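You operate a simulated robot arm through the tools that you are given. There is no shell and no other tool.

Carry out the task below with a simulated robot arm. There is one attempt and no reset: what you move stays moved.

TASK
Unclip the purple balloon, let it down and lay it in the grey tray.
Fine: let it down with the yellow button, on the nozzle; the clip goes back on its rail; the black knob ends at OFF.

It is judged by the outcome, as a careful person would: the job done as asked, and still so three seconds after it is handed in. It fails if anything else is knocked over, pushed out of place, dropped, spilled or broken.

THE ROBOT
A 7-joint arm with a two-finger parallel gripper, fixed in place. Base frame: the origin is on the floor under the middle of its stand, x ahead of it, y to its left, z up; the work surface is at about z = 0.74. Units: m, degrees, N and s.
It reaches about 1.147 m from its shoulder. Its first joint turns from -166.0 to 166.0 degrees. Payload 3.43 kg.
The tool frame sits at the grasp point between the pads (the TCP): z along the fingers, y along the line on which they close. The tips reach 0.03 m beyond it. Largest opening 0.094 m; finger width 0.028, thickness 0.01; the body of the gripper, 0.05 by 0.096 m, starts 0.055 m behind the TCP.
Orientation is told as [roll, pitch, yaw] about the base's x, y, z axes, in that order, counted from this pose: with the fingers straight down and closing along the base's y, the tool's x points along the base's -x, its y along +y and its z along -z.

THE INTERFACE
- The arm moves only by the tool step_arm. Its argument "deltas" is a list of rows, each an object (a shift or turn left out is 0, a gripper value left out holds the last) with "linear": the shift along the tool's x, y, z in m, a list of three; "turn": the turn, a rotation vector about the tool's x, y, z in degrees, a list of three. In form: [{"linear": [x, y, z], "turn": [ax, ay, az]}, ...]. A call has 1 to 20 rows; each row is the pose to reach, as a shift and turn from the pose commanded when the call began, along the tool's axes at that moment. "gripper" is the finger opening in m, from 0 to 0.094, set as the call begins (left out, the last holds). A row lasts 0.2 s, in which the tool goes at most 0.05 m and 8.6 degrees; a call with a longer step from one row to the next is refused whole, and so is a gripper value outside its range. A pose out of reach is approached as far as the arm can. The call stops where the force on the tool passes 40 N (or 10 N more than at its start, if that is more) or the arm is blocked; 0.2 s more then pass. Each finger travels about 0.045 m/s and halts on what it meets, pressing with about 33 N; the grip force reading is that of the motor and also rises with nothing between the fingers. The clock runs only during rows and for 0.2 s after the last one: add rows that repeat a pose to give the fingers time. The reply holds the time, the measured pose of the TCP, the force on the tool along the base axes, the opening and the grip force, in the units named above and with some noise, with the torque about the TCP (base axes, N m) and any sound that the robot's microphone picked up.
- Cameras (640 x 400 px; columns grow to the right, rows downward): "scene" is fixed at [0.0485, 0.5036, 1.4042]; the picture's right is [0.49, -0.87, 0.00], its down [-0.71, -0.40, -0.58] and it looks along [0.51, 0.29, -0.81] (base axes); focal length 372 px, centre (320, 200). "wrist" rides on the gripper at [0.076, 0.014, -0.103] in the tool frame; the picture's right is [-0.18, 0.98, 0.00], its down [-0.75, -0.14, -0.64] and it looks along [-0.63, -0.12, 0.77] (tool axes); focal length 243 px, centre (320, 200). There is no depth. A picture from a camera that has moved, and an enlarged one, comes with that camera's place and axes in the base frame and with its lens.
- camera(camera): a new picture of that camera. It takes no simulated time.
- inspect(camera, box): a new picture of the part [left, top, right, bottom] of that camera's present view, enlarged. It takes no simulated time.
- finish_job(): hands the job in; it is judged then, once.

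Places have to be worked out from the pictures, the camera data and where the tool is seen. Open the gripper and draw the arm clear of the work before you hand the job in, unless the task says otherwise.

The tools are called after "Request:" as a command line: name --argument value ..., lists and objects as JSON in quotes. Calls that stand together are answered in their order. step_arm: Moves the arm, as the interface text tells. Its arguments: {"type":"object","properties":{"deltas":{"type":"array","items":{"type":"object","properties":{"linear":{"type":"array","items":{"type":"number"}},"turn":{"type":"array","items":{"type":"number"}}}}},"gripper":{"type":"number"}},"required":["deltas"]} The other tools are called the same way: camera (camera) takes a picture; inspect (camera, box) takes an enlarged picture of a part of a camera's view; finish_job () hands the job in.

At the start:

```text
time: 0.0
eef_pos: [0.2957, 0.5182, 1.1151]
tool_rot: [0.0, 0.0, 0.0]
force: [0.3, -0.3, -0.4]
wrist_torque: [-0.01, -0.02, 0.0]
opening: 0.0942
grasp_force: 0.1
```

scene: 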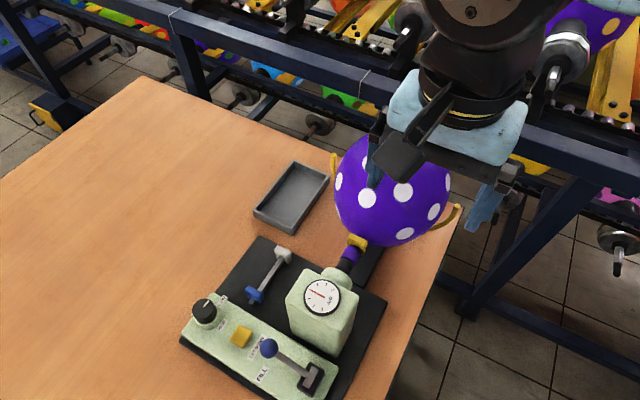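
wrist: 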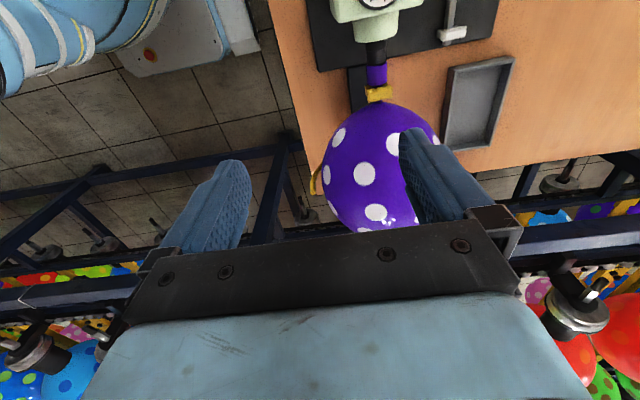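

The pictures show a bench with a device: gauge block, knob, yellow button, blue-ball lever, rail with a blue clip, a purple balloon on a nozzle with a yellow clip, and a grey tray. I'll take enlarged views to work out where things are.

Request:
inspect --camera "scene" --box '[170, 220, 400, 400]'

Request:
inspect --camera "scene" --box '[240, 120, 480, 280]'

Request:
inspect --camera "wrist" --box '[280, 0, 540, 160]'

```text
2.22 times, centred on (285, 310) of scene
camera zoom: at [0.0485, 0.5036, 1.4042], right [0.49, -0.87, 0.0], down [-0.71, -0.4, -0.58], along [0.51, 0.29, -0.81], focal length 827 px, centre (398, -44)
```

zoom: 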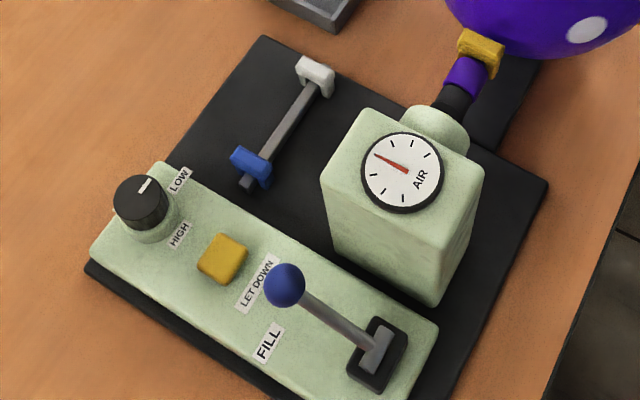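

```text
2.50 times, centred on (360, 200) of scene
camera zoom: at [0.0485, 0.5036, 1.4042], right [0.49, -0.87, 0.0], down [-0.71, -0.4, -0.58], along [0.51, 0.29, -0.81], focal length 930 px, centre (220, 200)
```

zoom: 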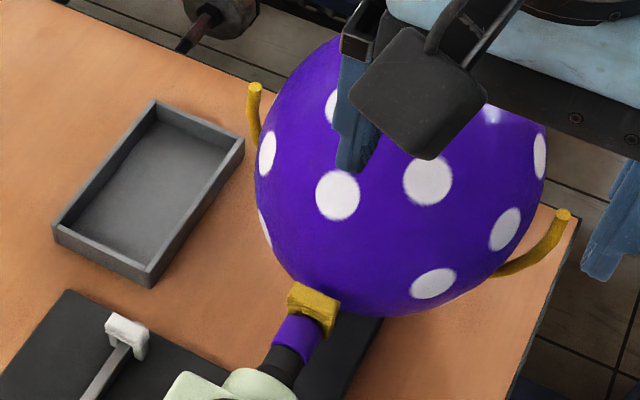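

```text
2.46 times, centred on (410, 80) of wrist
camera zoom: at [0.2201, 0.5324, 1.2174], right [0.18, 0.98, 0.0], down [0.75, -0.14, 0.64], along [0.63, -0.12, -0.77], focal length 597 px, centre (98, 495)
```

zoom: 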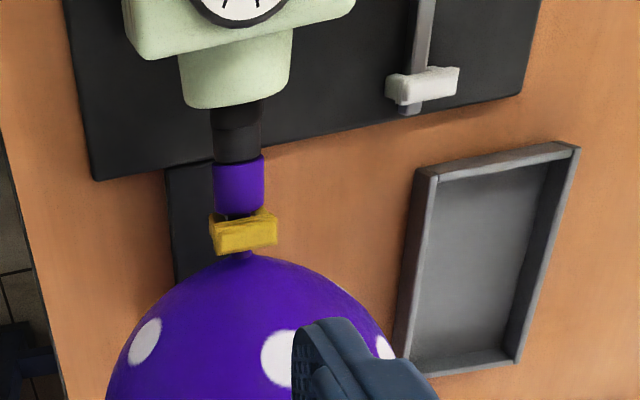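

I judge the device's base plate to be at about x 0.085–0.32, y 0.52–0.80, the clip near (0.32, 0.59, 0.90) and the tray near (0.44, 0.80). I move the arm high and to the left so the wrist camera sees the panel and rail.

Request:
step_arm --deltas '[{"linear": [0.033, 0.025, 0]}, {"linear": [0.066, 0.05, 0]}, {"linear": [0.1, 0.075, 0]}, {"linear": [0.133, 0.1, 0]}, {"linear": [0.166, 0.125, 0]}, {"linear": [0.2, 0.15, 0]}, {"linear": [0.2, 0.15, 0]}]'

```text
time: 1.6
eef_pos: [0.0944, 0.6683, 1.1161]
tool_rot: [-0.1, 0.0, 0.0]
force: [-0.5, 0.3, 0.4]
wrist_torque: [0.0, 0.0, 0.01]
opening: 0.0937
grasp_force: 0.1
```

Now I look from both cameras.

Request:
camera --camera "wrist"

Request:
camera --camera "scene"

```text
taken
camera wrist: at [0.0193, 0.6828, 1.2189], right [0.18, 0.98, 0.0], down [0.75, -0.14, 0.64], along [0.63, -0.12, -0.77], focal length 243 px, centre (320, 200)
```

wrist: 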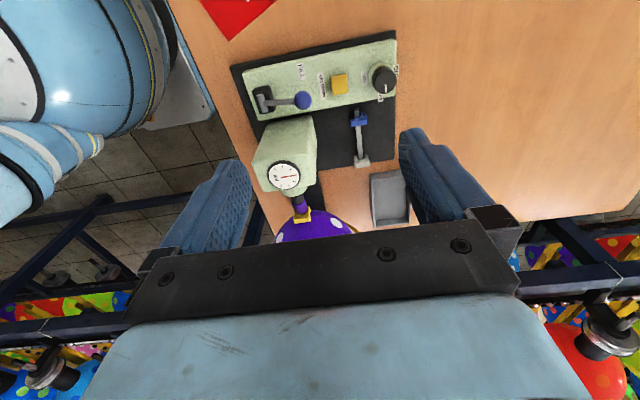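

```text
taken
```

scene: 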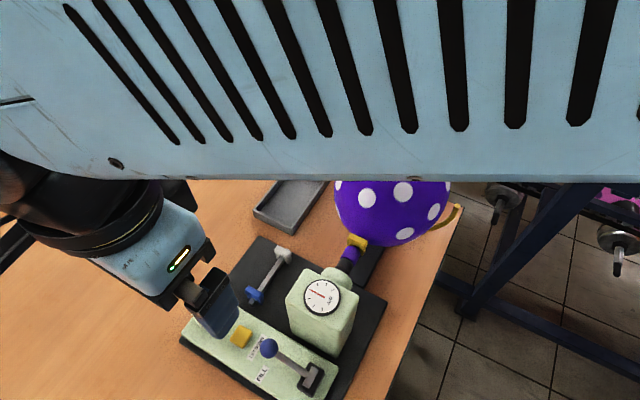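

Request:
inspect --camera "wrist" --box '[230, 20, 422, 140]'

Request:
inspect --camera "wrist" --box '[240, 100, 432, 240]'

Request:
inspect --camera "wrist" --box '[350, 50, 414, 110]'

```text
3.33 times, centred on (326, 80) of wrist
camera zoom: at [0.0193, 0.6828, 1.2189], right [0.18, 0.98, 0.0], down [0.75, -0.14, 0.64], along [0.63, -0.12, -0.77], focal length 809 px, centre (300, 600)
```

zoom: 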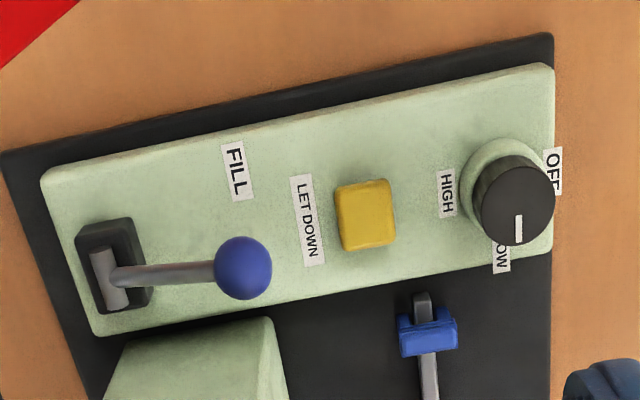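

```text
2.86 times, centred on (336, 170) of wrist
camera zoom: at [0.0193, 0.6828, 1.2189], right [0.18, 0.98, 0.0], down [0.75, -0.14, 0.64], along [0.63, -0.12, -0.77], focal length 693 px, centre (274, 286)
```

zoom: 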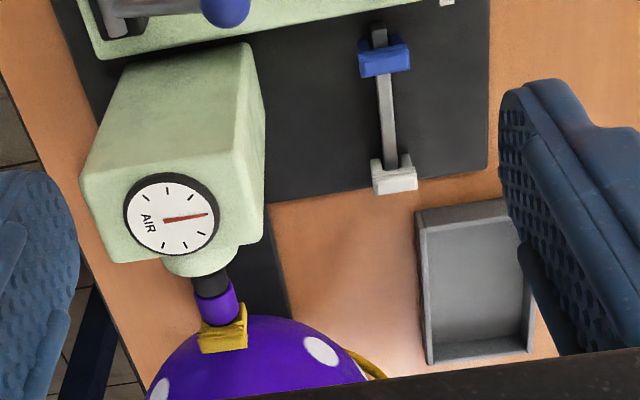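

```text
6.67 times, centred on (382, 80) of wrist
camera zoom: at [0.0193, 0.6828, 1.2189], right [0.18, 0.98, 0.0], down [0.75, -0.14, 0.64], along [0.63, -0.12, -0.77], focal length 1618 px, centre (-93, 1000)
```

zoom: 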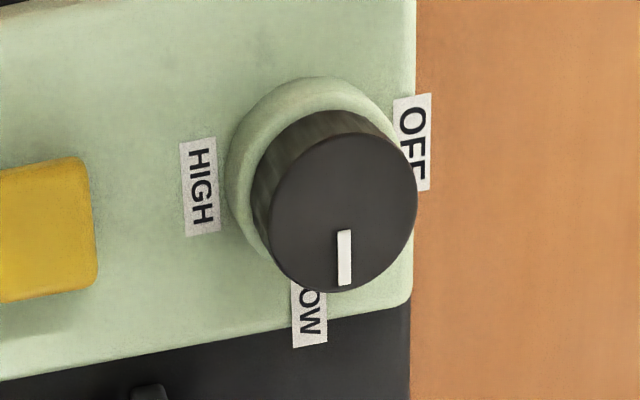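

The knob has OFF (toward +y), LOW (toward +x, where it points now) and HIGH (toward −y); the clip sits between balloon and nozzle. I turn the tool 90° about the vertical and come nearer, to look at the clip and rail from the +y side.

Request:
step_arm --deltas '[{"linear": [-0.017, 0.004, 0.006], "turn": [0, 0, 7.5]}, {"linear": [-0.034, 0.008, 0.012], "turn": [0, 0, 15]}, {"linear": [-0.051, 0.012, 0.018], "turn": [0, 0, 22.5]}, {"linear": [-0.068, 0.016, 0.025], "turn": [0, 0, 30]}, {"linear": [-0.085, 0.02, 0.031], "turn": [0, 0, 37.5]}, {"linear": [-0.102, 0.024, 0.037], "turn": [0, 0, 45]}, {"linear": [-0.119, 0.028, 0.043], "turn": [0, 0, 52.5]}, {"linear": [-0.136, 0.032, 0.05], "turn": [0, 0, 60]}, {"linear": [-0.153, 0.036, 0.056], "turn": [0, 0, 67.5]}, {"linear": [-0.17, 0.04, 0.062], "turn": [0, 0, 75]}, {"linear": [-0.187, 0.045, 0.068], "turn": [0, 0, 82.5]}, {"linear": [-0.205, 0.05, 0.075], "turn": [0, 0, 90]}, {"linear": [-0.205, 0.05, 0.075], "turn": [0, 0, 90]}]'

Request:
camera --camera "wrist"

Request:
camera --camera "scene"

```text
time: 4.4
eef_pos: [0.3026, 0.7179, 1.0403]
tool_rot: [-0.1, 0.0, -90.1]
force: [0.1, 0.3, -0.7]
wrist_torque: [0.02, 0.0, 0.01]
opening: 0.0941
grasp_force: 0.1
```

```text
taken
camera wrist: at [0.3171, 0.7944, 1.1425], right [0.98, -0.19, 0.0], down [-0.14, -0.75, 0.64], along [-0.12, -0.63, -0.77], focal length 243 px, centre (320, 200)
```

wrist: 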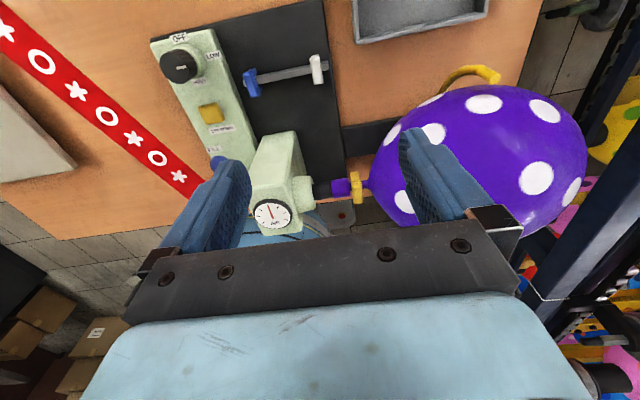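

```text
taken
```

scene: 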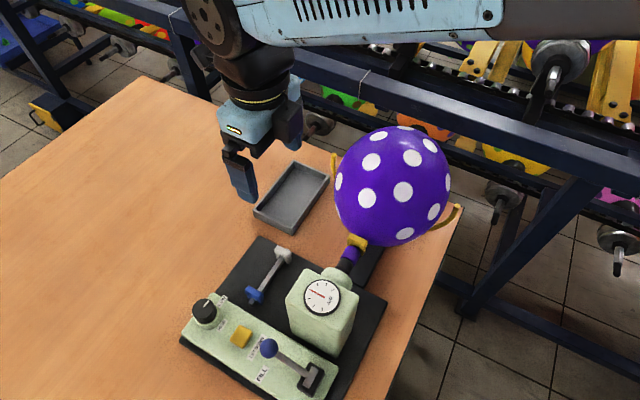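

The new view shows the clip from the +y side. I enlarge the clip, the rail and the balloon's stand.

Request:
inspect --camera "wrist" --box '[300, 140, 420, 230]'

Request:
inspect --camera "wrist" --box '[220, 30, 350, 120]'

Request:
inspect --camera "scene" --box '[310, 210, 400, 270]'

Request:
inspect --camera "scene" --box '[230, 235, 310, 310]'

Request:
inspect --camera "scene" --box '[310, 110, 480, 270]'

```text
4.44 times, centred on (360, 185) of wrist
camera zoom: at [0.3171, 0.7944, 1.1425], right [0.98, -0.19, 0.0], down [-0.14, -0.75, 0.64], along [-0.12, -0.63, -0.77], focal length 1078 px, centre (142, 267)
```

zoom: 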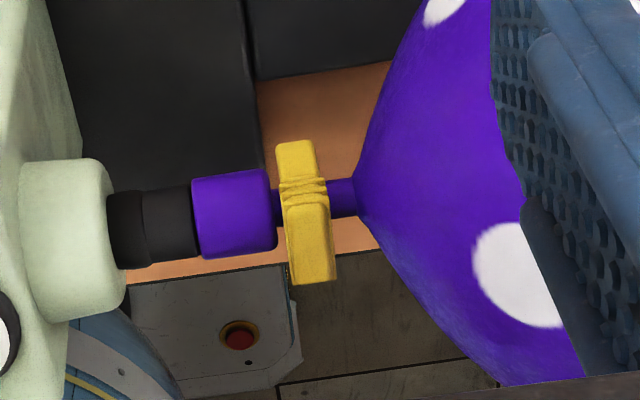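

```text
4.44 times, centred on (285, 75) of wrist
camera zoom: at [0.3171, 0.7944, 1.1425], right [0.98, -0.19, 0.0], down [-0.14, -0.75, 0.64], along [-0.12, -0.63, -0.77], focal length 1078 px, centre (476, 756)
```

zoom: 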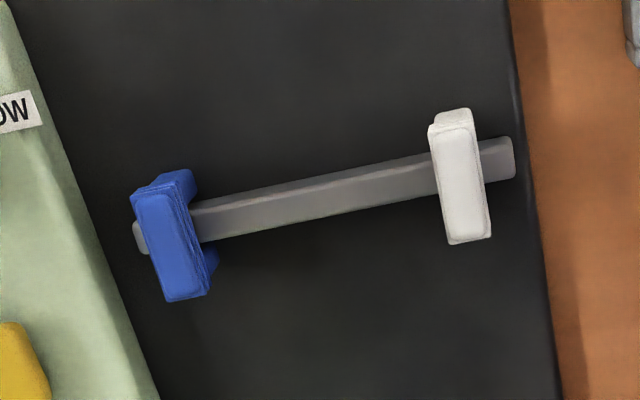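

```text
6.67 times, centred on (355, 240) of scene
camera zoom: at [0.0485, 0.5036, 1.4042], right [0.49, -0.87, 0.0], down [-0.71, -0.4, -0.58], along [0.51, 0.29, -0.81], focal length 2481 px, centre (87, -67)
```

zoom: 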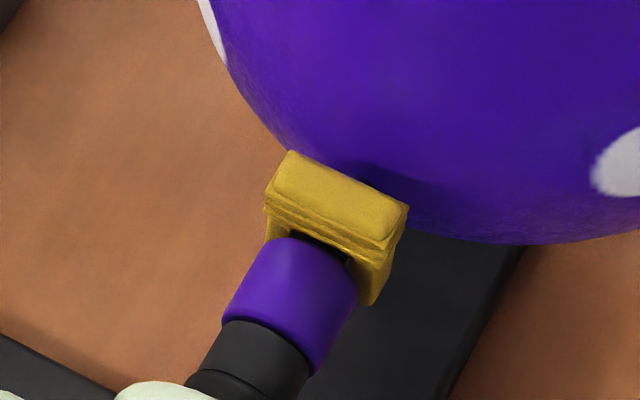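

```text
5.33 times, centred on (270, 272) of scene
camera zoom: at [0.0485, 0.5036, 1.4042], right [0.49, -0.87, 0.0], down [-0.71, -0.4, -0.58], along [0.51, 0.29, -0.81], focal length 1985 px, centre (587, -187)
```

zoom: 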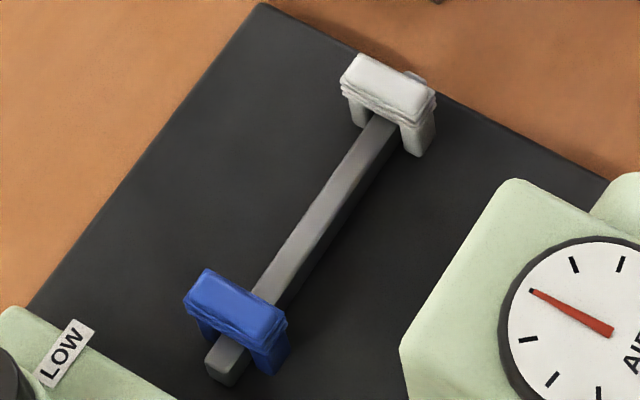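

```text
2.50 times, centred on (395, 190) of scene
camera zoom: at [0.0485, 0.5036, 1.4042], right [0.49, -0.87, 0.0], down [-0.71, -0.4, -0.58], along [0.51, 0.29, -0.81], focal length 930 px, centre (132, 225)
```

zoom: 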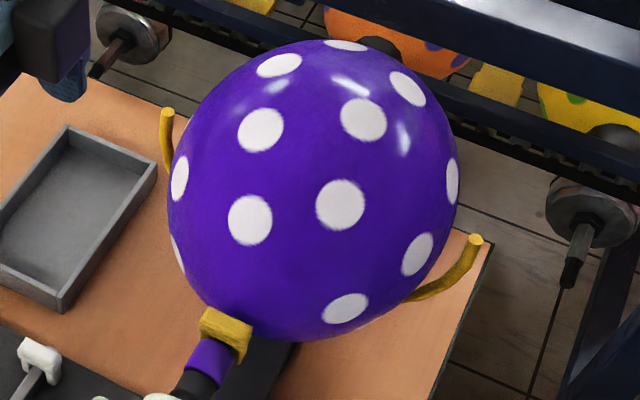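

I judge the clip to be an upside-down U about 0.031 (y) × 0.013 (x) × 0.025 high, top centre near (0.329, 0.595, 0.897), and the rail to run along x at y≈0.722 with clip tops at z≈0.79 (blue x≈0.208, white x≈0.298). I turn back to close along y and go above the clip, still high.

Request:
step_arm --deltas '[{"linear": [-0.01, 0.002, 0], "turn": [0, 0, -7.5]}, {"linear": [-0.02, 0.004, 0], "turn": [0, 0, -15]}, {"linear": [-0.03, 0.006, 0], "turn": [0, 0, -22.5]}, {"linear": [-0.04, 0.008, 0], "turn": [0, 0, -30]}, {"linear": [-0.05, 0.01, 0], "turn": [0, 0, -37.5]}, {"linear": [-0.06, 0.012, 0], "turn": [0, 0, -45]}, {"linear": [-0.07, 0.014, 0], "turn": [0, 0, -52.5]}, {"linear": [-0.08, 0.016, 0], "turn": [0, 0, -60]}, {"linear": [-0.09, 0.018, 0], "turn": [0, 0, -67.5]}, {"linear": [-0.1, 0.02, 0], "turn": [0, 0, -75]}, {"linear": [-0.11, 0.021, 0], "turn": [0, 0, -82.5]}, {"linear": [-0.123, 0.0215, 0], "turn": [0, 0, -90]}, {"linear": [-0.123, 0.0215, 0], "turn": [0, 0, -90]}]'

Request:
camera --camera "wrist"

Request:
camera --camera "scene"

```text
time: 7.2
eef_pos: [0.3249, 0.5966, 1.0394]
tool_rot: [0.0, 0.0, 0.1]
force: [0.2, 0.5, 0.5]
wrist_torque: [-0.02, -0.02, 0.02]
opening: 0.094
grasp_force: 0.2
```

```text
taken
camera wrist: at [0.2483, 0.6094, 1.1428], right [0.18, 0.98, 0.0], down [0.75, -0.14, 0.64], along [0.63, -0.12, -0.77], focal length 243 px, centre (320, 200)
```

wrist: 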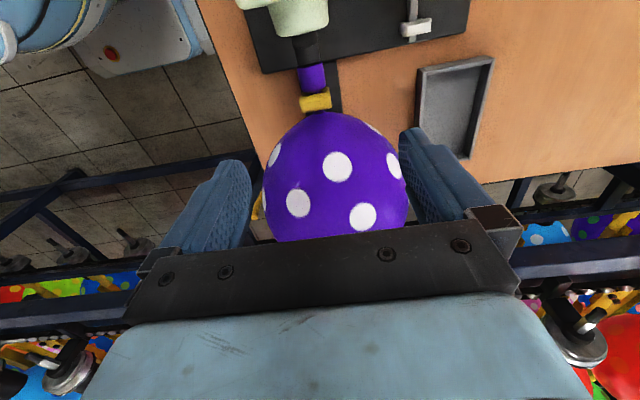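

```text
taken
```

scene: 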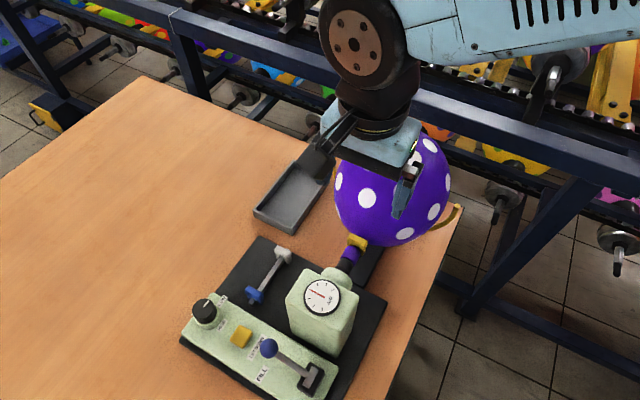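

Request:
inspect --camera "wrist" --box '[270, 50, 366, 130]'

```text
5.00 times, centred on (318, 90) of wrist
camera zoom: at [0.2483, 0.6094, 1.1428], right [0.18, 0.98, 0.0], down [0.75, -0.14, 0.64], along [0.63, -0.12, -0.77], focal length 1213 px, centre (330, 750)
```

zoom: 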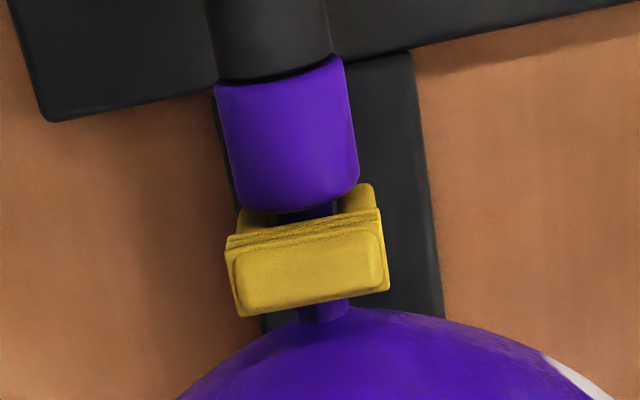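

The clip's top face appears centred near (0.328, 0.592) from this view. I descend part way with the fingers opened to 0.055, keeping slightly toward the nozzle side so the fingers stay off the balloon, and then look again.

Request:
step_arm --deltas '[{"linear": [0.001, -0.001, 0.022]}, {"linear": [0.002, -0.002, 0.044]}, {"linear": [0.002, -0.003, 0.066]}, {"linear": [0.0023, -0.0034, 0.085]}, {"linear": [0.0023, -0.0034, 0.1]}, {"linear": [0.0023, -0.0034, 0.1]}]' --gripper 0.055

Request:
camera --camera "wrist"

Request:
inspect --camera "wrist" --box '[200, 60, 440, 220]'

Request:
inspect --camera "scene" --box '[300, 180, 420, 280]'

```text
time: 8.6
eef_pos: [0.3189, 0.5924, 0.9415]
tool_rot: [0.0, 0.0, 0.0]
force: [-0.6, 0.2, 0.0]
wrist_torque: [-0.02, -0.01, 0.02]
opening: 0.0548
grasp_force: 0.1
```

```text
taken
camera wrist: at [0.2432, 0.6061, 1.0441], right [0.18, 0.98, 0.0], down [0.75, -0.14, 0.64], along [0.63, -0.12, -0.77], focal length 243 px, centre (320, 200)
```

wrist: 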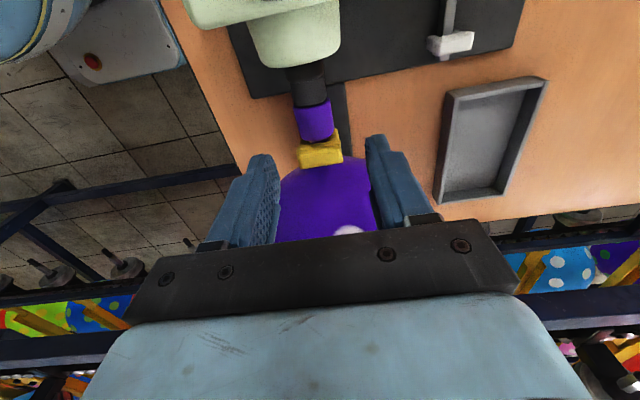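

```text
2.50 times, centred on (320, 140) of wrist
camera zoom: at [0.2432, 0.6061, 1.0441], right [0.18, 0.98, 0.0], down [0.75, -0.14, 0.64], along [0.63, -0.12, -0.77], focal length 606 px, centre (320, 350)
```

zoom: 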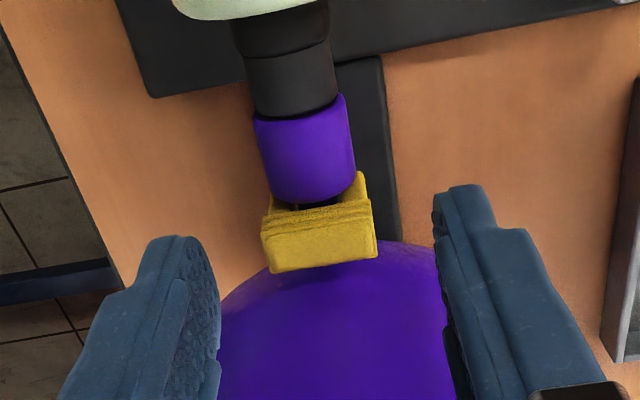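

```text
4.00 times, centred on (360, 230) of scene
camera zoom: at [0.0485, 0.5036, 1.4042], right [0.49, -0.87, 0.0], down [-0.71, -0.4, -0.58], along [0.51, 0.29, -0.81], focal length 1489 px, centre (160, 80)
```

zoom: 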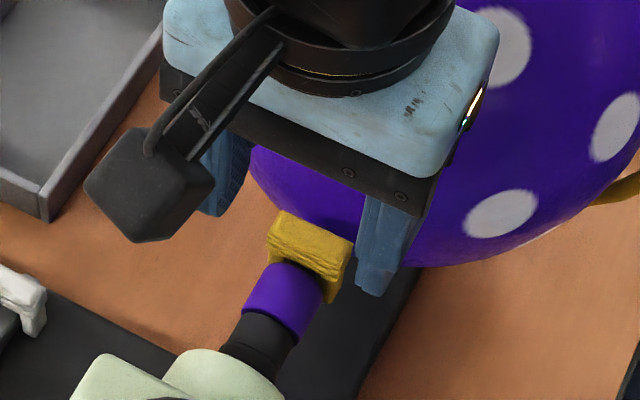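

The clip is centred between the fingers (clip about (0.328, 0.592), top z≈0.895). I descend slowly to put the tips just about level with the clip's lower edge, fingers still open.

Request:
step_arm --deltas '[{"linear": [-0.001, 0, 0.014]}, {"linear": [-0.002, 0, 0.028]}, {"linear": [-0.003, -0.0005, 0.041]}, {"linear": [-0.003, -0.0005, 0.041]}]' --gripper 0.055

Request:
inspect --camera "wrist" --box '[200, 100, 440, 250]'

Request:
inspect --camera "scene" --box '[300, 180, 420, 280]'

```text
time: 9.6
eef_pos: [0.3236, 0.5915, 0.8985]
tool_rot: [0.0, -0.1, 0.0]
force: [-0.1, 0.3, -0.2]
wrist_torque: [0.03, 0.0, 0.03]
opening: 0.055
grasp_force: 0.0
```

```text
2.67 times, centred on (320, 175) of wrist
camera zoom: at [0.2473, 0.6054, 1.0018], right [0.18, 0.98, 0.0], down [0.75, -0.14, 0.64], along [0.63, -0.12, -0.77], focal length 647 px, centre (320, 267)
```

zoom: 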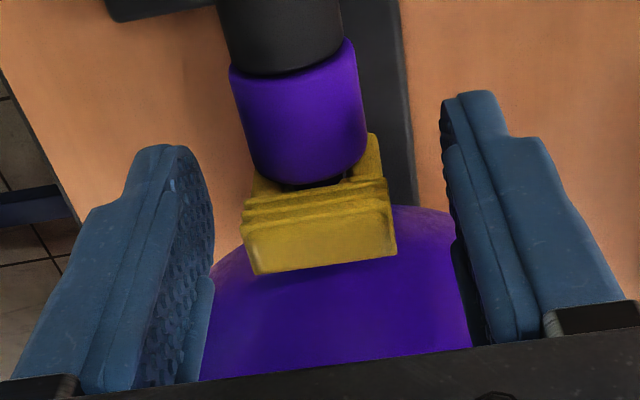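

```text
4.00 times, centred on (360, 230) of scene
camera zoom: at [0.0485, 0.5036, 1.4042], right [0.49, -0.87, 0.0], down [-0.71, -0.4, -0.58], along [0.51, 0.29, -0.81], focal length 1489 px, centre (160, 80)
```

zoom: 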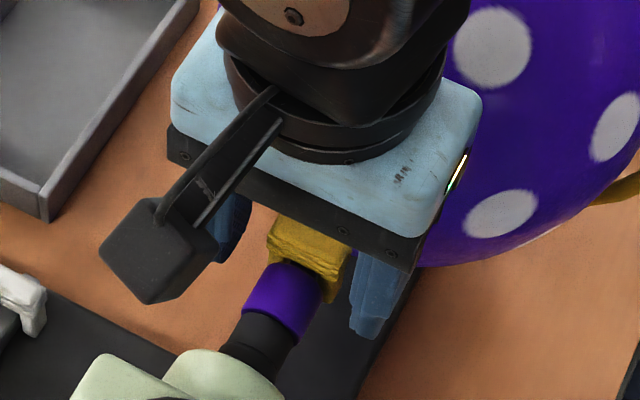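

The fingers straddle the clip with the tips just below it and clear of the balloon. I close on the clip's sides.

Request:
step_arm --deltas '[{"linear": [0, 0, 0]}, {"linear": [0, 0, 0]}, {"linear": [0, 0, 0]}, {"linear": [0, 0, 0]}, {"linear": [0, 0, 0]}]' --gripper 0.0

Request:
inspect --camera "wrist" --box '[200, 100, 440, 250]'

Request:
inspect --camera "scene" --box '[300, 180, 420, 280]'

```text
time: 10.8
eef_pos: [0.3231, 0.5902, 0.8991]
tool_rot: [0.0, 0.0, 0.0]
force: [0.8, 0.0, 0.9]
wrist_torque: [0.03, -0.01, 0.0]
opening: 0.03
grasp_force: 13.8
```

```text
2.67 times, centred on (320, 175) of wrist
camera zoom: at [0.2473, 0.6054, 1.002], right [0.18, 0.98, 0.0], down [0.75, -0.14, 0.64], along [0.63, -0.12, -0.77], focal length 647 px, centre (320, 267)
```

zoom: 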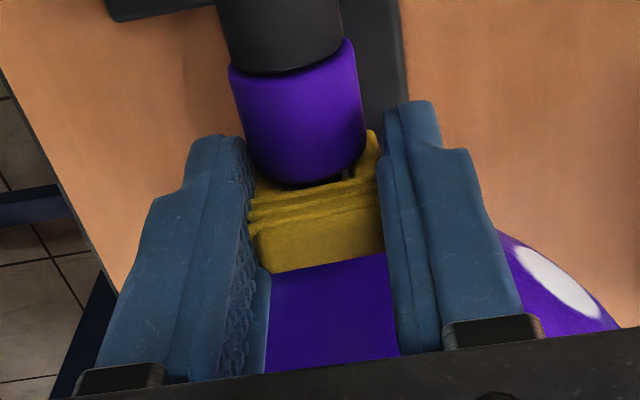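

```text
4.00 times, centred on (360, 230) of scene
camera zoom: at [0.0485, 0.5036, 1.4042], right [0.49, -0.87, 0.0], down [-0.71, -0.4, -0.58], along [0.51, 0.29, -0.81], focal length 1489 px, centre (160, 80)
```

zoom: 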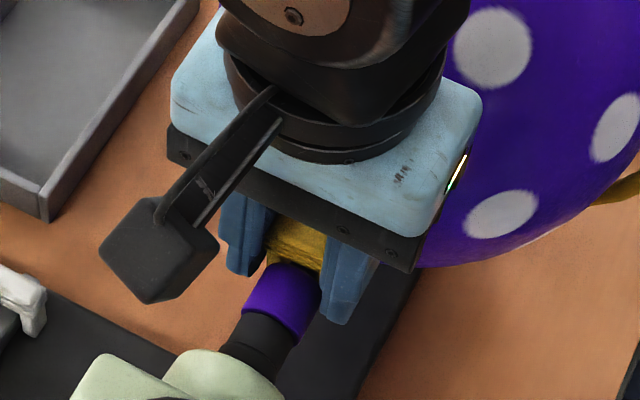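

The fingers stopped at 0.030 m on the clip. I lift straight up slowly.

Request:
step_arm --deltas '[{"linear": [0, 0, 0]}, {"linear": [0, 0, 0]}, {"linear": [0, 0, -0.005]}, {"linear": [0, 0, -0.01]}, {"linear": [0, 0, -0.015]}, {"linear": [0, 0, -0.02]}, {"linear": [0, 0, -0.03]}, {"linear": [0, 0, -0.04]}, {"linear": [0, 0, -0.05]}]'

Request:
camera --camera "wrist"

Request:
camera --camera "scene"

```text
time: 12.8
eef_pos: [0.3231, 0.5921, 0.9487]
tool_rot: [-0.1, 0.0, 0.0]
force: [0.2, -0.2, -0.1]
wrist_torque: [-0.03, -0.03, -0.01]
opening: 0.03
grasp_force: 13.6
```

```text
taken
camera wrist: at [0.2473, 0.606, 1.0519], right [0.18, 0.98, 0.0], down [0.75, -0.14, 0.64], along [0.63, -0.12, -0.77], focal length 243 px, centre (320, 200)
```

wrist: 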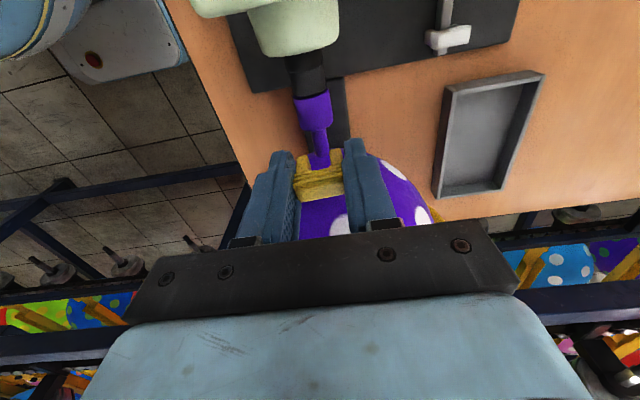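

```text
taken
```

scene: 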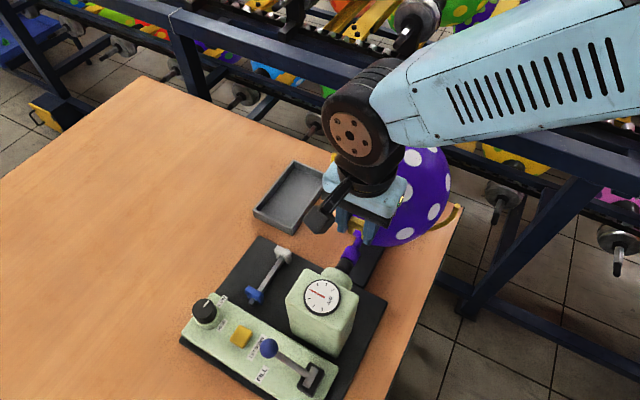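

The clip came off with the gripper and the balloon seems still inflated on the nozzle. I check the details before moving on.

Request:
inspect --camera "wrist" --box '[230, 80, 430, 230]'

Request:
inspect --camera "scene" --box '[270, 140, 470, 330]'

```text
2.67 times, centred on (330, 155) of wrist
camera zoom: at [0.2473, 0.606, 1.0519], right [0.18, 0.98, 0.0], down [0.75, -0.14, 0.64], along [0.63, -0.12, -0.77], focal length 647 px, centre (293, 320)
```

zoom: 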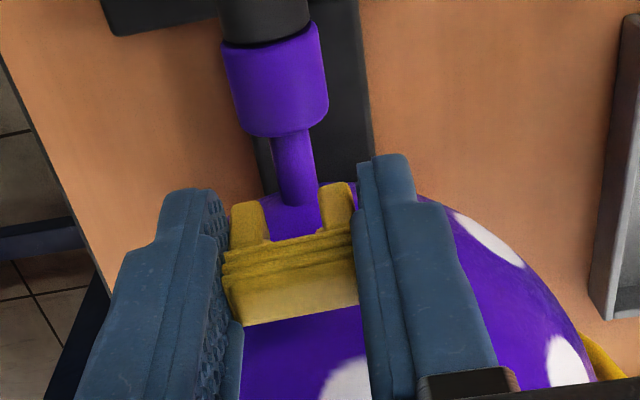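

```text
2.11 times, centred on (370, 235) of scene
camera zoom: at [0.0485, 0.5036, 1.4042], right [0.49, -0.87, 0.0], down [-0.71, -0.4, -0.58], along [0.51, 0.29, -0.81], focal length 784 px, centre (215, 126)
```

zoom: 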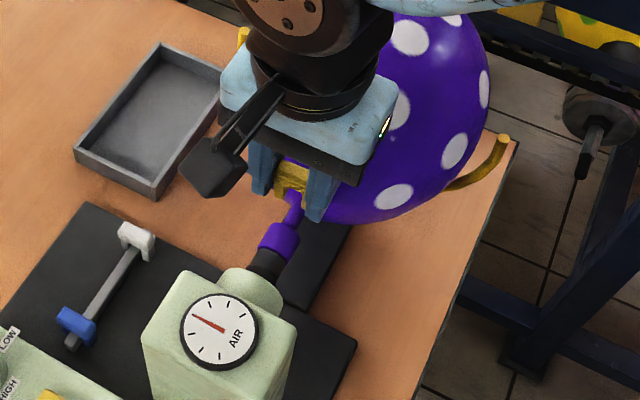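

The clip is held well by its legs, balloon still full. I raise it to z≈1.0, carry it over the rail (target x≈0.249, y≈0.722), lower to z≈0.88 and then look for the alignment with the bar.

Request:
step_arm --deltas '[{"linear": [0, 0, -0.025]}, {"linear": [0, 0, -0.05]}, {"linear": [0.015, 0.026, -0.05]}, {"linear": [0.03, 0.052, -0.05]}, {"linear": [0.045, 0.078, -0.05]}, {"linear": [0.06, 0.104, -0.05]}, {"linear": [0.074, 0.13, -0.05]}, {"linear": [0.074, 0.13, -0.03]}, {"linear": [0.074, 0.13, 0.0]}, {"linear": [0.074, 0.13, 0.03]}, {"linear": [0.074, 0.13, 0.06]}, {"linear": [0.074, 0.13, 0.07]}, {"linear": [0.074, 0.13, 0.07]}]'

Request:
camera --camera "wrist"

Request:
camera --camera "scene"

```text
time: 15.6
eef_pos: [0.2499, 0.7225, 0.8783]
tool_rot: [0.1, -0.1, 0.0]
force: [0.1, 0.5, -0.7]
wrist_torque: [-0.01, -0.02, -0.02]
opening: 0.0287
grasp_force: 14.3
```

```text
taken
camera wrist: at [0.1732, 0.7361, 0.9811], right [0.19, 0.98, 0.0], down [0.75, -0.14, 0.64], along [0.63, -0.12, -0.77], focal length 243 px, centre (320, 200)
```

wrist: 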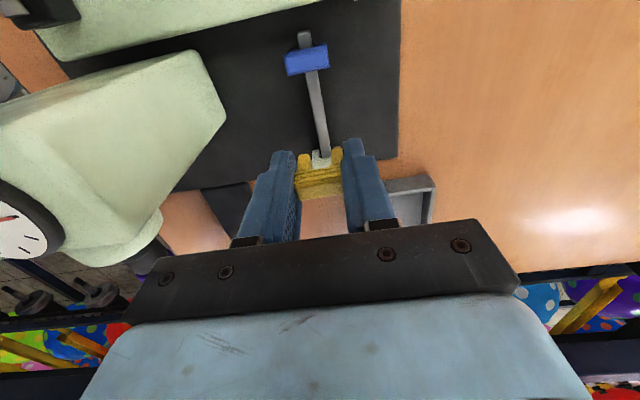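

```text
taken
```

scene: 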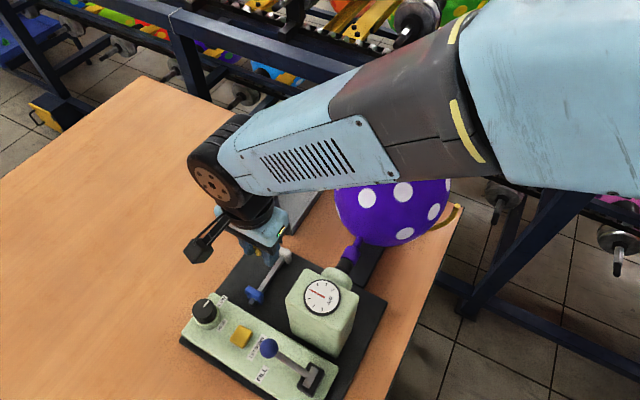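

Request:
inspect --camera "wrist" --box '[240, 20, 400, 120]'

Request:
inspect --camera "wrist" --box '[250, 110, 390, 210]'

Request:
inspect --camera "scene" --box '[190, 190, 330, 310]'

```text
4.00 times, centred on (320, 70) of wrist
camera zoom: at [0.1732, 0.7361, 0.9811], right [0.19, 0.98, 0.0], down [0.75, -0.14, 0.64], along [0.63, -0.12, -0.77], focal length 970 px, centre (320, 720)
```

zoom: 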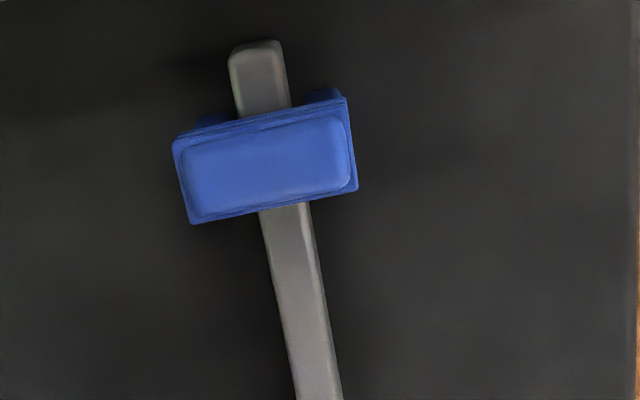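

```text
4.00 times, centred on (320, 160) of wrist
camera zoom: at [0.1732, 0.7361, 0.9811], right [0.19, 0.98, 0.0], down [0.75, -0.14, 0.64], along [0.63, -0.12, -0.77], focal length 970 px, centre (320, 360)
```

zoom: 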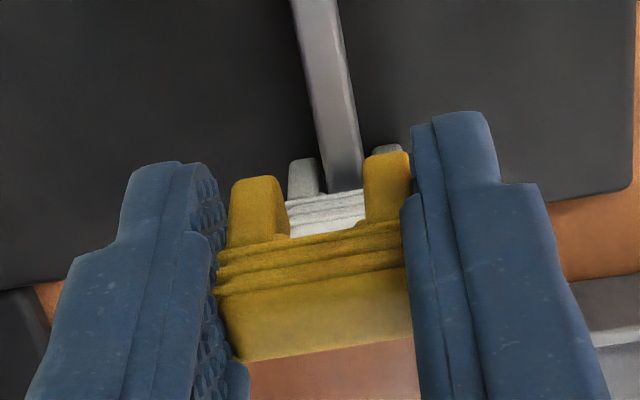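

```text
3.33 times, centred on (260, 250) of scene
camera zoom: at [0.0485, 0.5036, 1.4042], right [0.49, -0.87, 0.0], down [-0.71, -0.4, -0.58], along [0.51, 0.29, -0.81], focal length 1240 px, centre (520, 33)
```

zoom: 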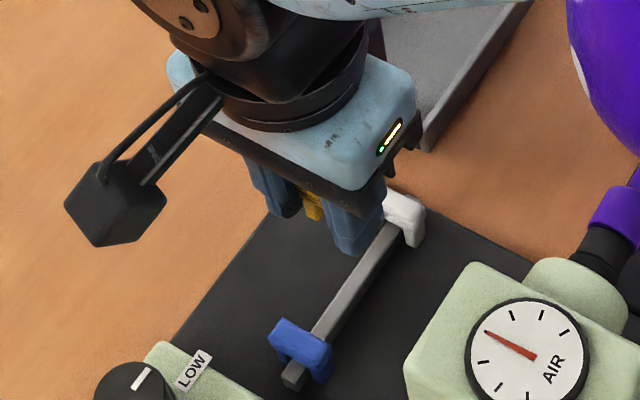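

The bar and slot are nearly aligned (bar y≈0.722, slot y≈0.7225). I lower further to z≈0.832, still above the bar, for a finer look.

Request:
step_arm --deltas '[{"linear": [0, 0, 0.016]}, {"linear": [0, 0, 0.032]}, {"linear": [0, 0, 0.046]}, {"linear": [0, 0, 0.046]}]'

Request:
inspect --camera "wrist" --box '[260, 60, 380, 210]'

Request:
inspect --camera "wrist" --box '[280, 110, 360, 170]'

Request:
inspect --camera "scene" --box '[220, 220, 310, 310]'

```text
time: 16.6
eef_pos: [0.2489, 0.7209, 0.8329]
tool_rot: [-0.1, 0.0, 0.0]
force: [0.4, 0.1, 0.0]
wrist_torque: [0.01, -0.01, 0.03]
opening: 0.0289
grasp_force: 14.6
```

```text
2.67 times, centred on (320, 135) of wrist
camera zoom: at [0.173, 0.7354, 0.9347], right [0.18, 0.98, 0.0], down [0.75, -0.14, 0.64], along [0.63, -0.12, -0.77], focal length 647 px, centre (320, 373)
```

zoom: 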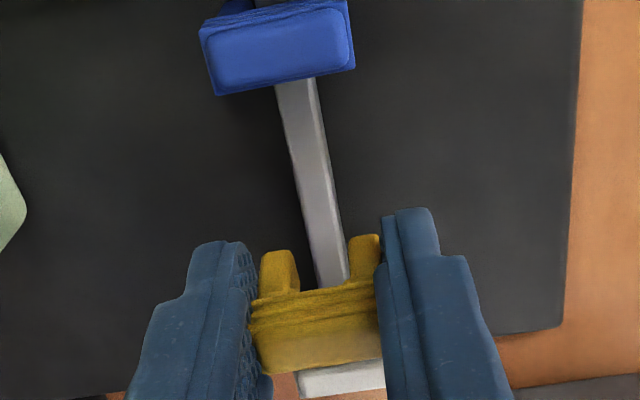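

```text
6.67 times, centred on (320, 140) of wrist
camera zoom: at [0.173, 0.7354, 0.9347], right [0.18, 0.98, 0.0], down [0.75, -0.14, 0.64], along [0.63, -0.12, -0.77], focal length 1618 px, centre (320, 600)
```

zoom: 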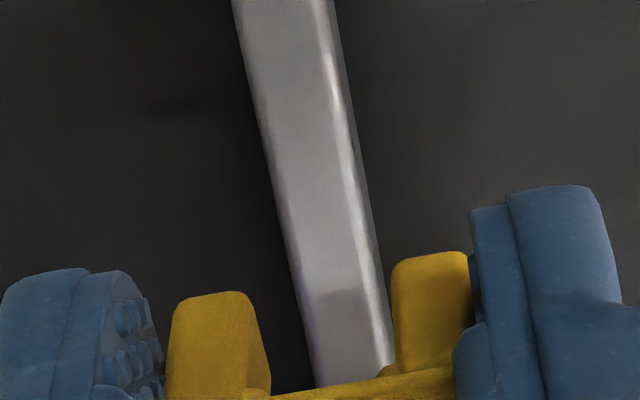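

```text
4.44 times, centred on (265, 265) of scene
camera zoom: at [0.0485, 0.5036, 1.4042], right [0.49, -0.87, 0.0], down [-0.71, -0.4, -0.58], along [0.51, 0.29, -0.81], focal length 1654 px, centre (564, -89)
```

zoom: 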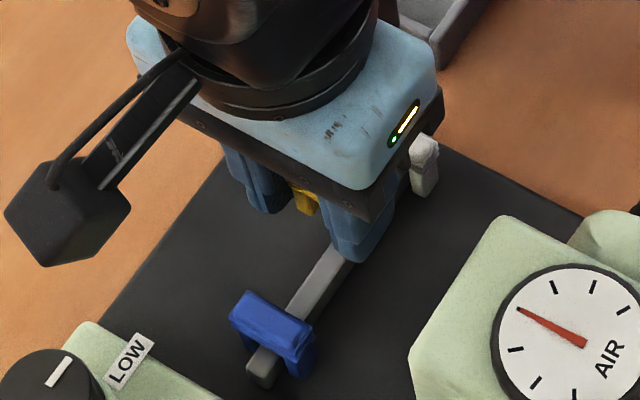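

Slot centre and bar agree within about 0.3 mm, with roughly ±2 mm of play. I lower the clip onto the bar in small steps to about z=0.797.

Request:
step_arm --deltas '[{"linear": [0, 0, 0.008]}, {"linear": [0, 0, 0.016]}, {"linear": [0, 0, 0.022]}, {"linear": [0, 0, 0.027]}, {"linear": [0, 0, 0.031]}, {"linear": [0, 0, 0.035]}, {"linear": [0, 0, 0.035]}]'

Request:
inspect --camera "wrist" --box '[260, 60, 380, 210]'

Request:
inspect --camera "scene" --box '[220, 220, 310, 310]'

```text
time: 18.2
eef_pos: [0.2492, 0.7212, 0.7981]
tool_rot: [0.0, 0.0, -0.2]
force: [0.0, 0.1, 0.3]
wrist_torque: [0.02, 0.0, 0.0]
opening: 0.0287
grasp_force: 13.9
```

```text
2.67 times, centred on (320, 135) of wrist
camera zoom: at [0.1727, 0.7354, 0.901], right [0.18, 0.98, 0.0], down [0.75, -0.14, 0.64], along [0.63, -0.12, -0.77], focal length 647 px, centre (320, 373)
```

zoom: 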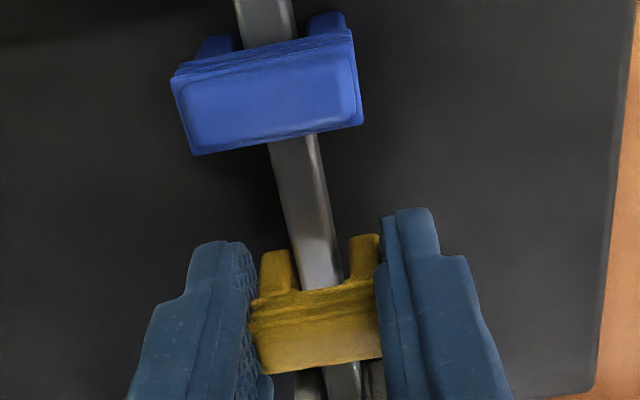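

```text
4.44 times, centred on (265, 265) of scene
camera zoom: at [0.0485, 0.5036, 1.4042], right [0.49, -0.87, 0.0], down [-0.71, -0.4, -0.58], along [0.51, 0.29, -0.81], focal length 1654 px, centre (564, -89)
```

zoom: 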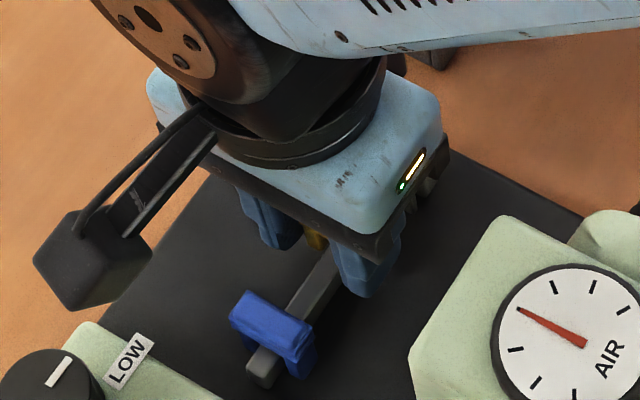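

No contact yet; legs are either side of the bar. I continue down 4 mm in small steps, watching the force.

Request:
step_arm --deltas '[{"linear": [0, 0, 0.001]}, {"linear": [0, 0, 0.002]}, {"linear": [0, 0, 0.003]}, {"linear": [0, 0, 0.004]}, {"linear": [0, 0, 0.004]}]'

Request:
inspect --camera "wrist" --box '[280, 60, 360, 210]'

```text
time: 19.4
eef_pos: [0.2497, 0.7211, 0.794]
tool_rot: [0.0, -0.1, 0.0]
force: [-0.9, 0.2, 0.4]
wrist_torque: [0.01, -0.03, 0.03]
opening: 0.0287
grasp_force: 14.0
```

```text
2.67 times, centred on (320, 135) of wrist
camera zoom: at [0.1729, 0.7357, 0.8967], right [0.18, 0.98, 0.0], down [0.75, -0.14, 0.64], along [0.63, -0.12, -0.77], focal length 647 px, centre (320, 373)
```

zoom: 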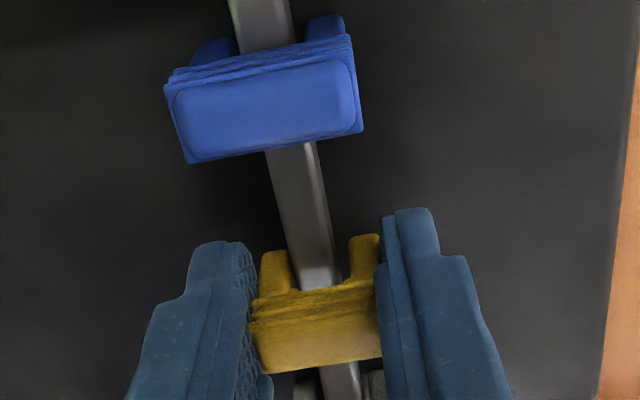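

Still free. I go on down another 6 mm in 1 mm steps, watching for the touch.

Request:
step_arm --deltas '[{"linear": [0, 0, 0.001]}, {"linear": [0, 0, 0.002]}, {"linear": [0, 0, 0.003]}, {"linear": [0, 0, 0.004]}, {"linear": [0, 0, 0.005]}, {"linear": [0, 0, 0.006]}, {"linear": [0, 0, 0.006]}]'

Request:
inspect --camera "wrist" --box '[280, 60, 360, 210]'

Request:
inspect --camera "scene" --box '[220, 220, 310, 310]'

```text
time: 21.0
eef_pos: [0.2497, 0.7201, 0.7889]
tool_rot: [0.2, 0.0, -0.1]
force: [2.8, -1.0, 35.8]
wrist_torque: [-0.09, -0.35, -0.03]
opening: 0.0288
grasp_force: 14.2
```

```text
2.67 times, centred on (320, 135) of wrist
camera zoom: at [0.1738, 0.7359, 0.8923], right [0.19, 0.98, 0.0], down [0.75, -0.14, 0.64], along [0.63, -0.12, -0.77], focal length 647 px, centre (320, 373)
```

zoom: 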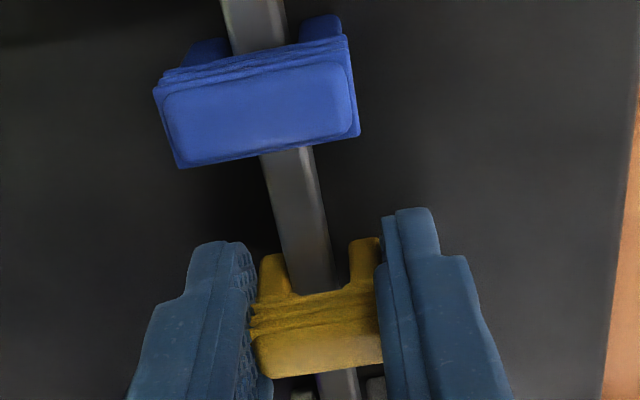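

```text
4.44 times, centred on (265, 265) of scene
camera zoom: at [0.0485, 0.5036, 1.4042], right [0.49, -0.87, 0.0], down [-0.71, -0.4, -0.58], along [0.51, 0.29, -0.81], focal length 1654 px, centre (564, -89)
```

zoom: 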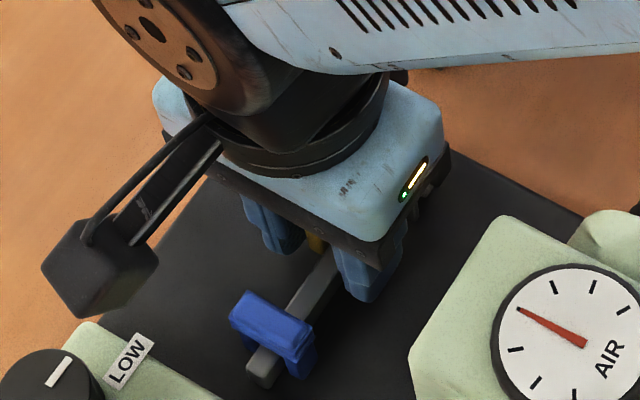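

The bridge has touched the bar: 36 N upward at z≈0.789 with the clip seated. I relieve the pressure by 1 mm, then open the fingers to 0.055.

Request:
step_arm --deltas '[{"linear": [0, 0, -0.0005]}, {"linear": [0, 0, -0.001]}, {"linear": [0, 0, -0.001]}]'

Request:
step_arm --deltas '[{"linear": [0, 0, 0]}, {"linear": [0, 0, 0]}, {"linear": [0, 0, 0]}, {"linear": [0, 0, 0]}]' --gripper 0.055

Request:
inspect --camera "wrist" --box '[260, 60, 380, 210]'

```text
time: 21.8
eef_pos: [0.2483, 0.7192, 0.787]
tool_rot: [-0.2, 0.1, 0.0]
force: [2.0, 2.3, 7.0]
wrist_torque: [0.0, -0.08, 0.03]
opening: 0.0316
grasp_force: 14.5
```

```text
time: 22.8
eef_pos: [0.2487, 0.7211, 0.7896]
tool_rot: [0.0, 0.0, 0.1]
force: [0.5, -0.8, -0.1]
wrist_torque: [0.0, -0.04, -0.02]
opening: 0.0552
grasp_force: 0.1
```

```text
2.67 times, centred on (320, 135) of wrist
camera zoom: at [0.1731, 0.7358, 0.8918], right [0.18, 0.98, 0.0], down [0.75, -0.14, 0.64], along [0.63, -0.12, -0.77], focal length 647 px, centre (320, 373)
```

zoom: 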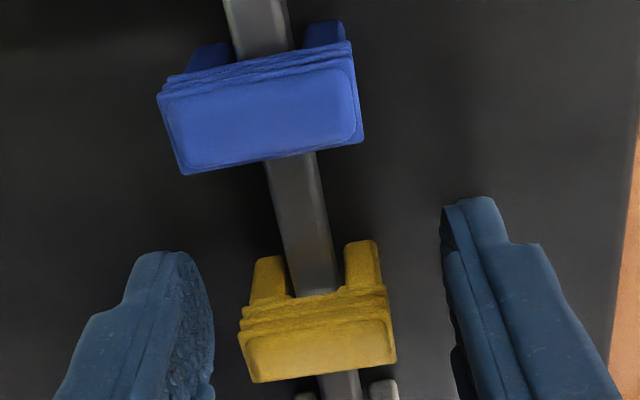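

The clip sits on the bar between the blue and white ones. I raise the gripper straight up and check.

Request:
step_arm --deltas '[{"linear": [0, 0, -0.015]}, {"linear": [0, 0, -0.03]}, {"linear": [0, 0, -0.06]}, {"linear": [0, 0, -0.1]}, {"linear": [0, 0, -0.14]}, {"linear": [0, 0, -0.18]}, {"linear": [0, 0, -0.21]}, {"linear": [0, 0, -0.21]}]'

Request:
camera --camera "scene"

Request:
camera --camera "wrist"

Request:
inspect --camera "scene" --box '[230, 235, 310, 310]'

```text
time: 24.6
eef_pos: [0.2517, 0.7191, 0.9994]
tool_rot: [-0.1, -0.1, -0.1]
force: [-1.0, -0.2, 0.1]
wrist_torque: [0.01, 0.0, -0.01]
opening: 0.055
grasp_force: 0.1
```

```text
taken
```

scene: 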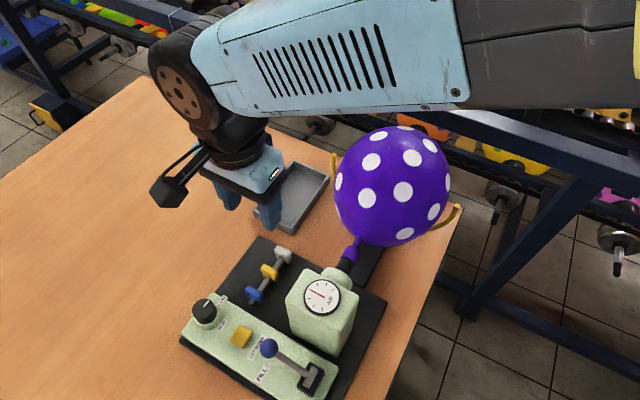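

```text
taken
camera wrist: at [0.1751, 0.734, 1.1018], right [0.18, 0.98, 0.0], down [0.75, -0.14, 0.64], along [0.63, -0.12, -0.77], focal length 243 px, centre (320, 200)
```

wrist: 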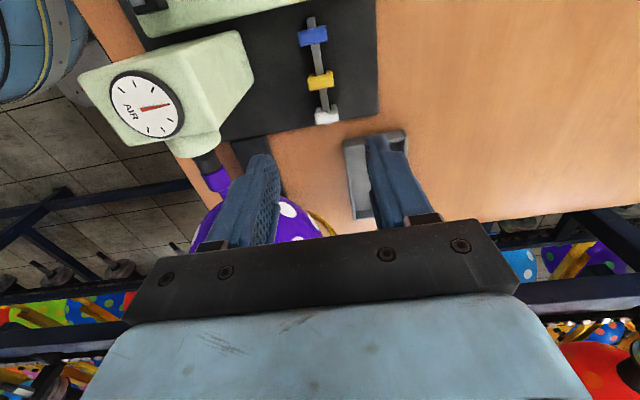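

```text
5.33 times, centred on (270, 272) of scene
camera zoom: at [0.0485, 0.5036, 1.4042], right [0.49, -0.87, 0.0], down [-0.71, -0.4, -0.58], along [0.51, 0.29, -0.81], focal length 1985 px, centre (587, -187)
```

zoom: 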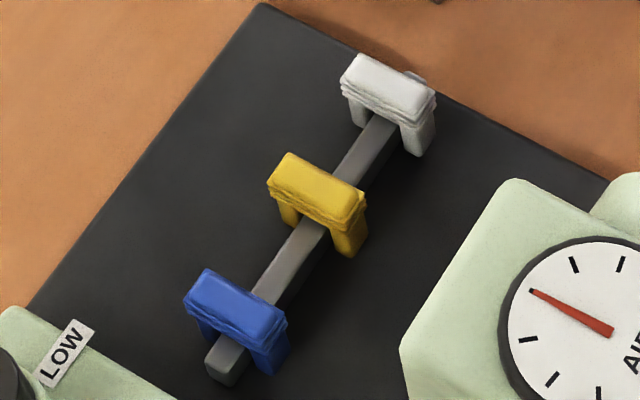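

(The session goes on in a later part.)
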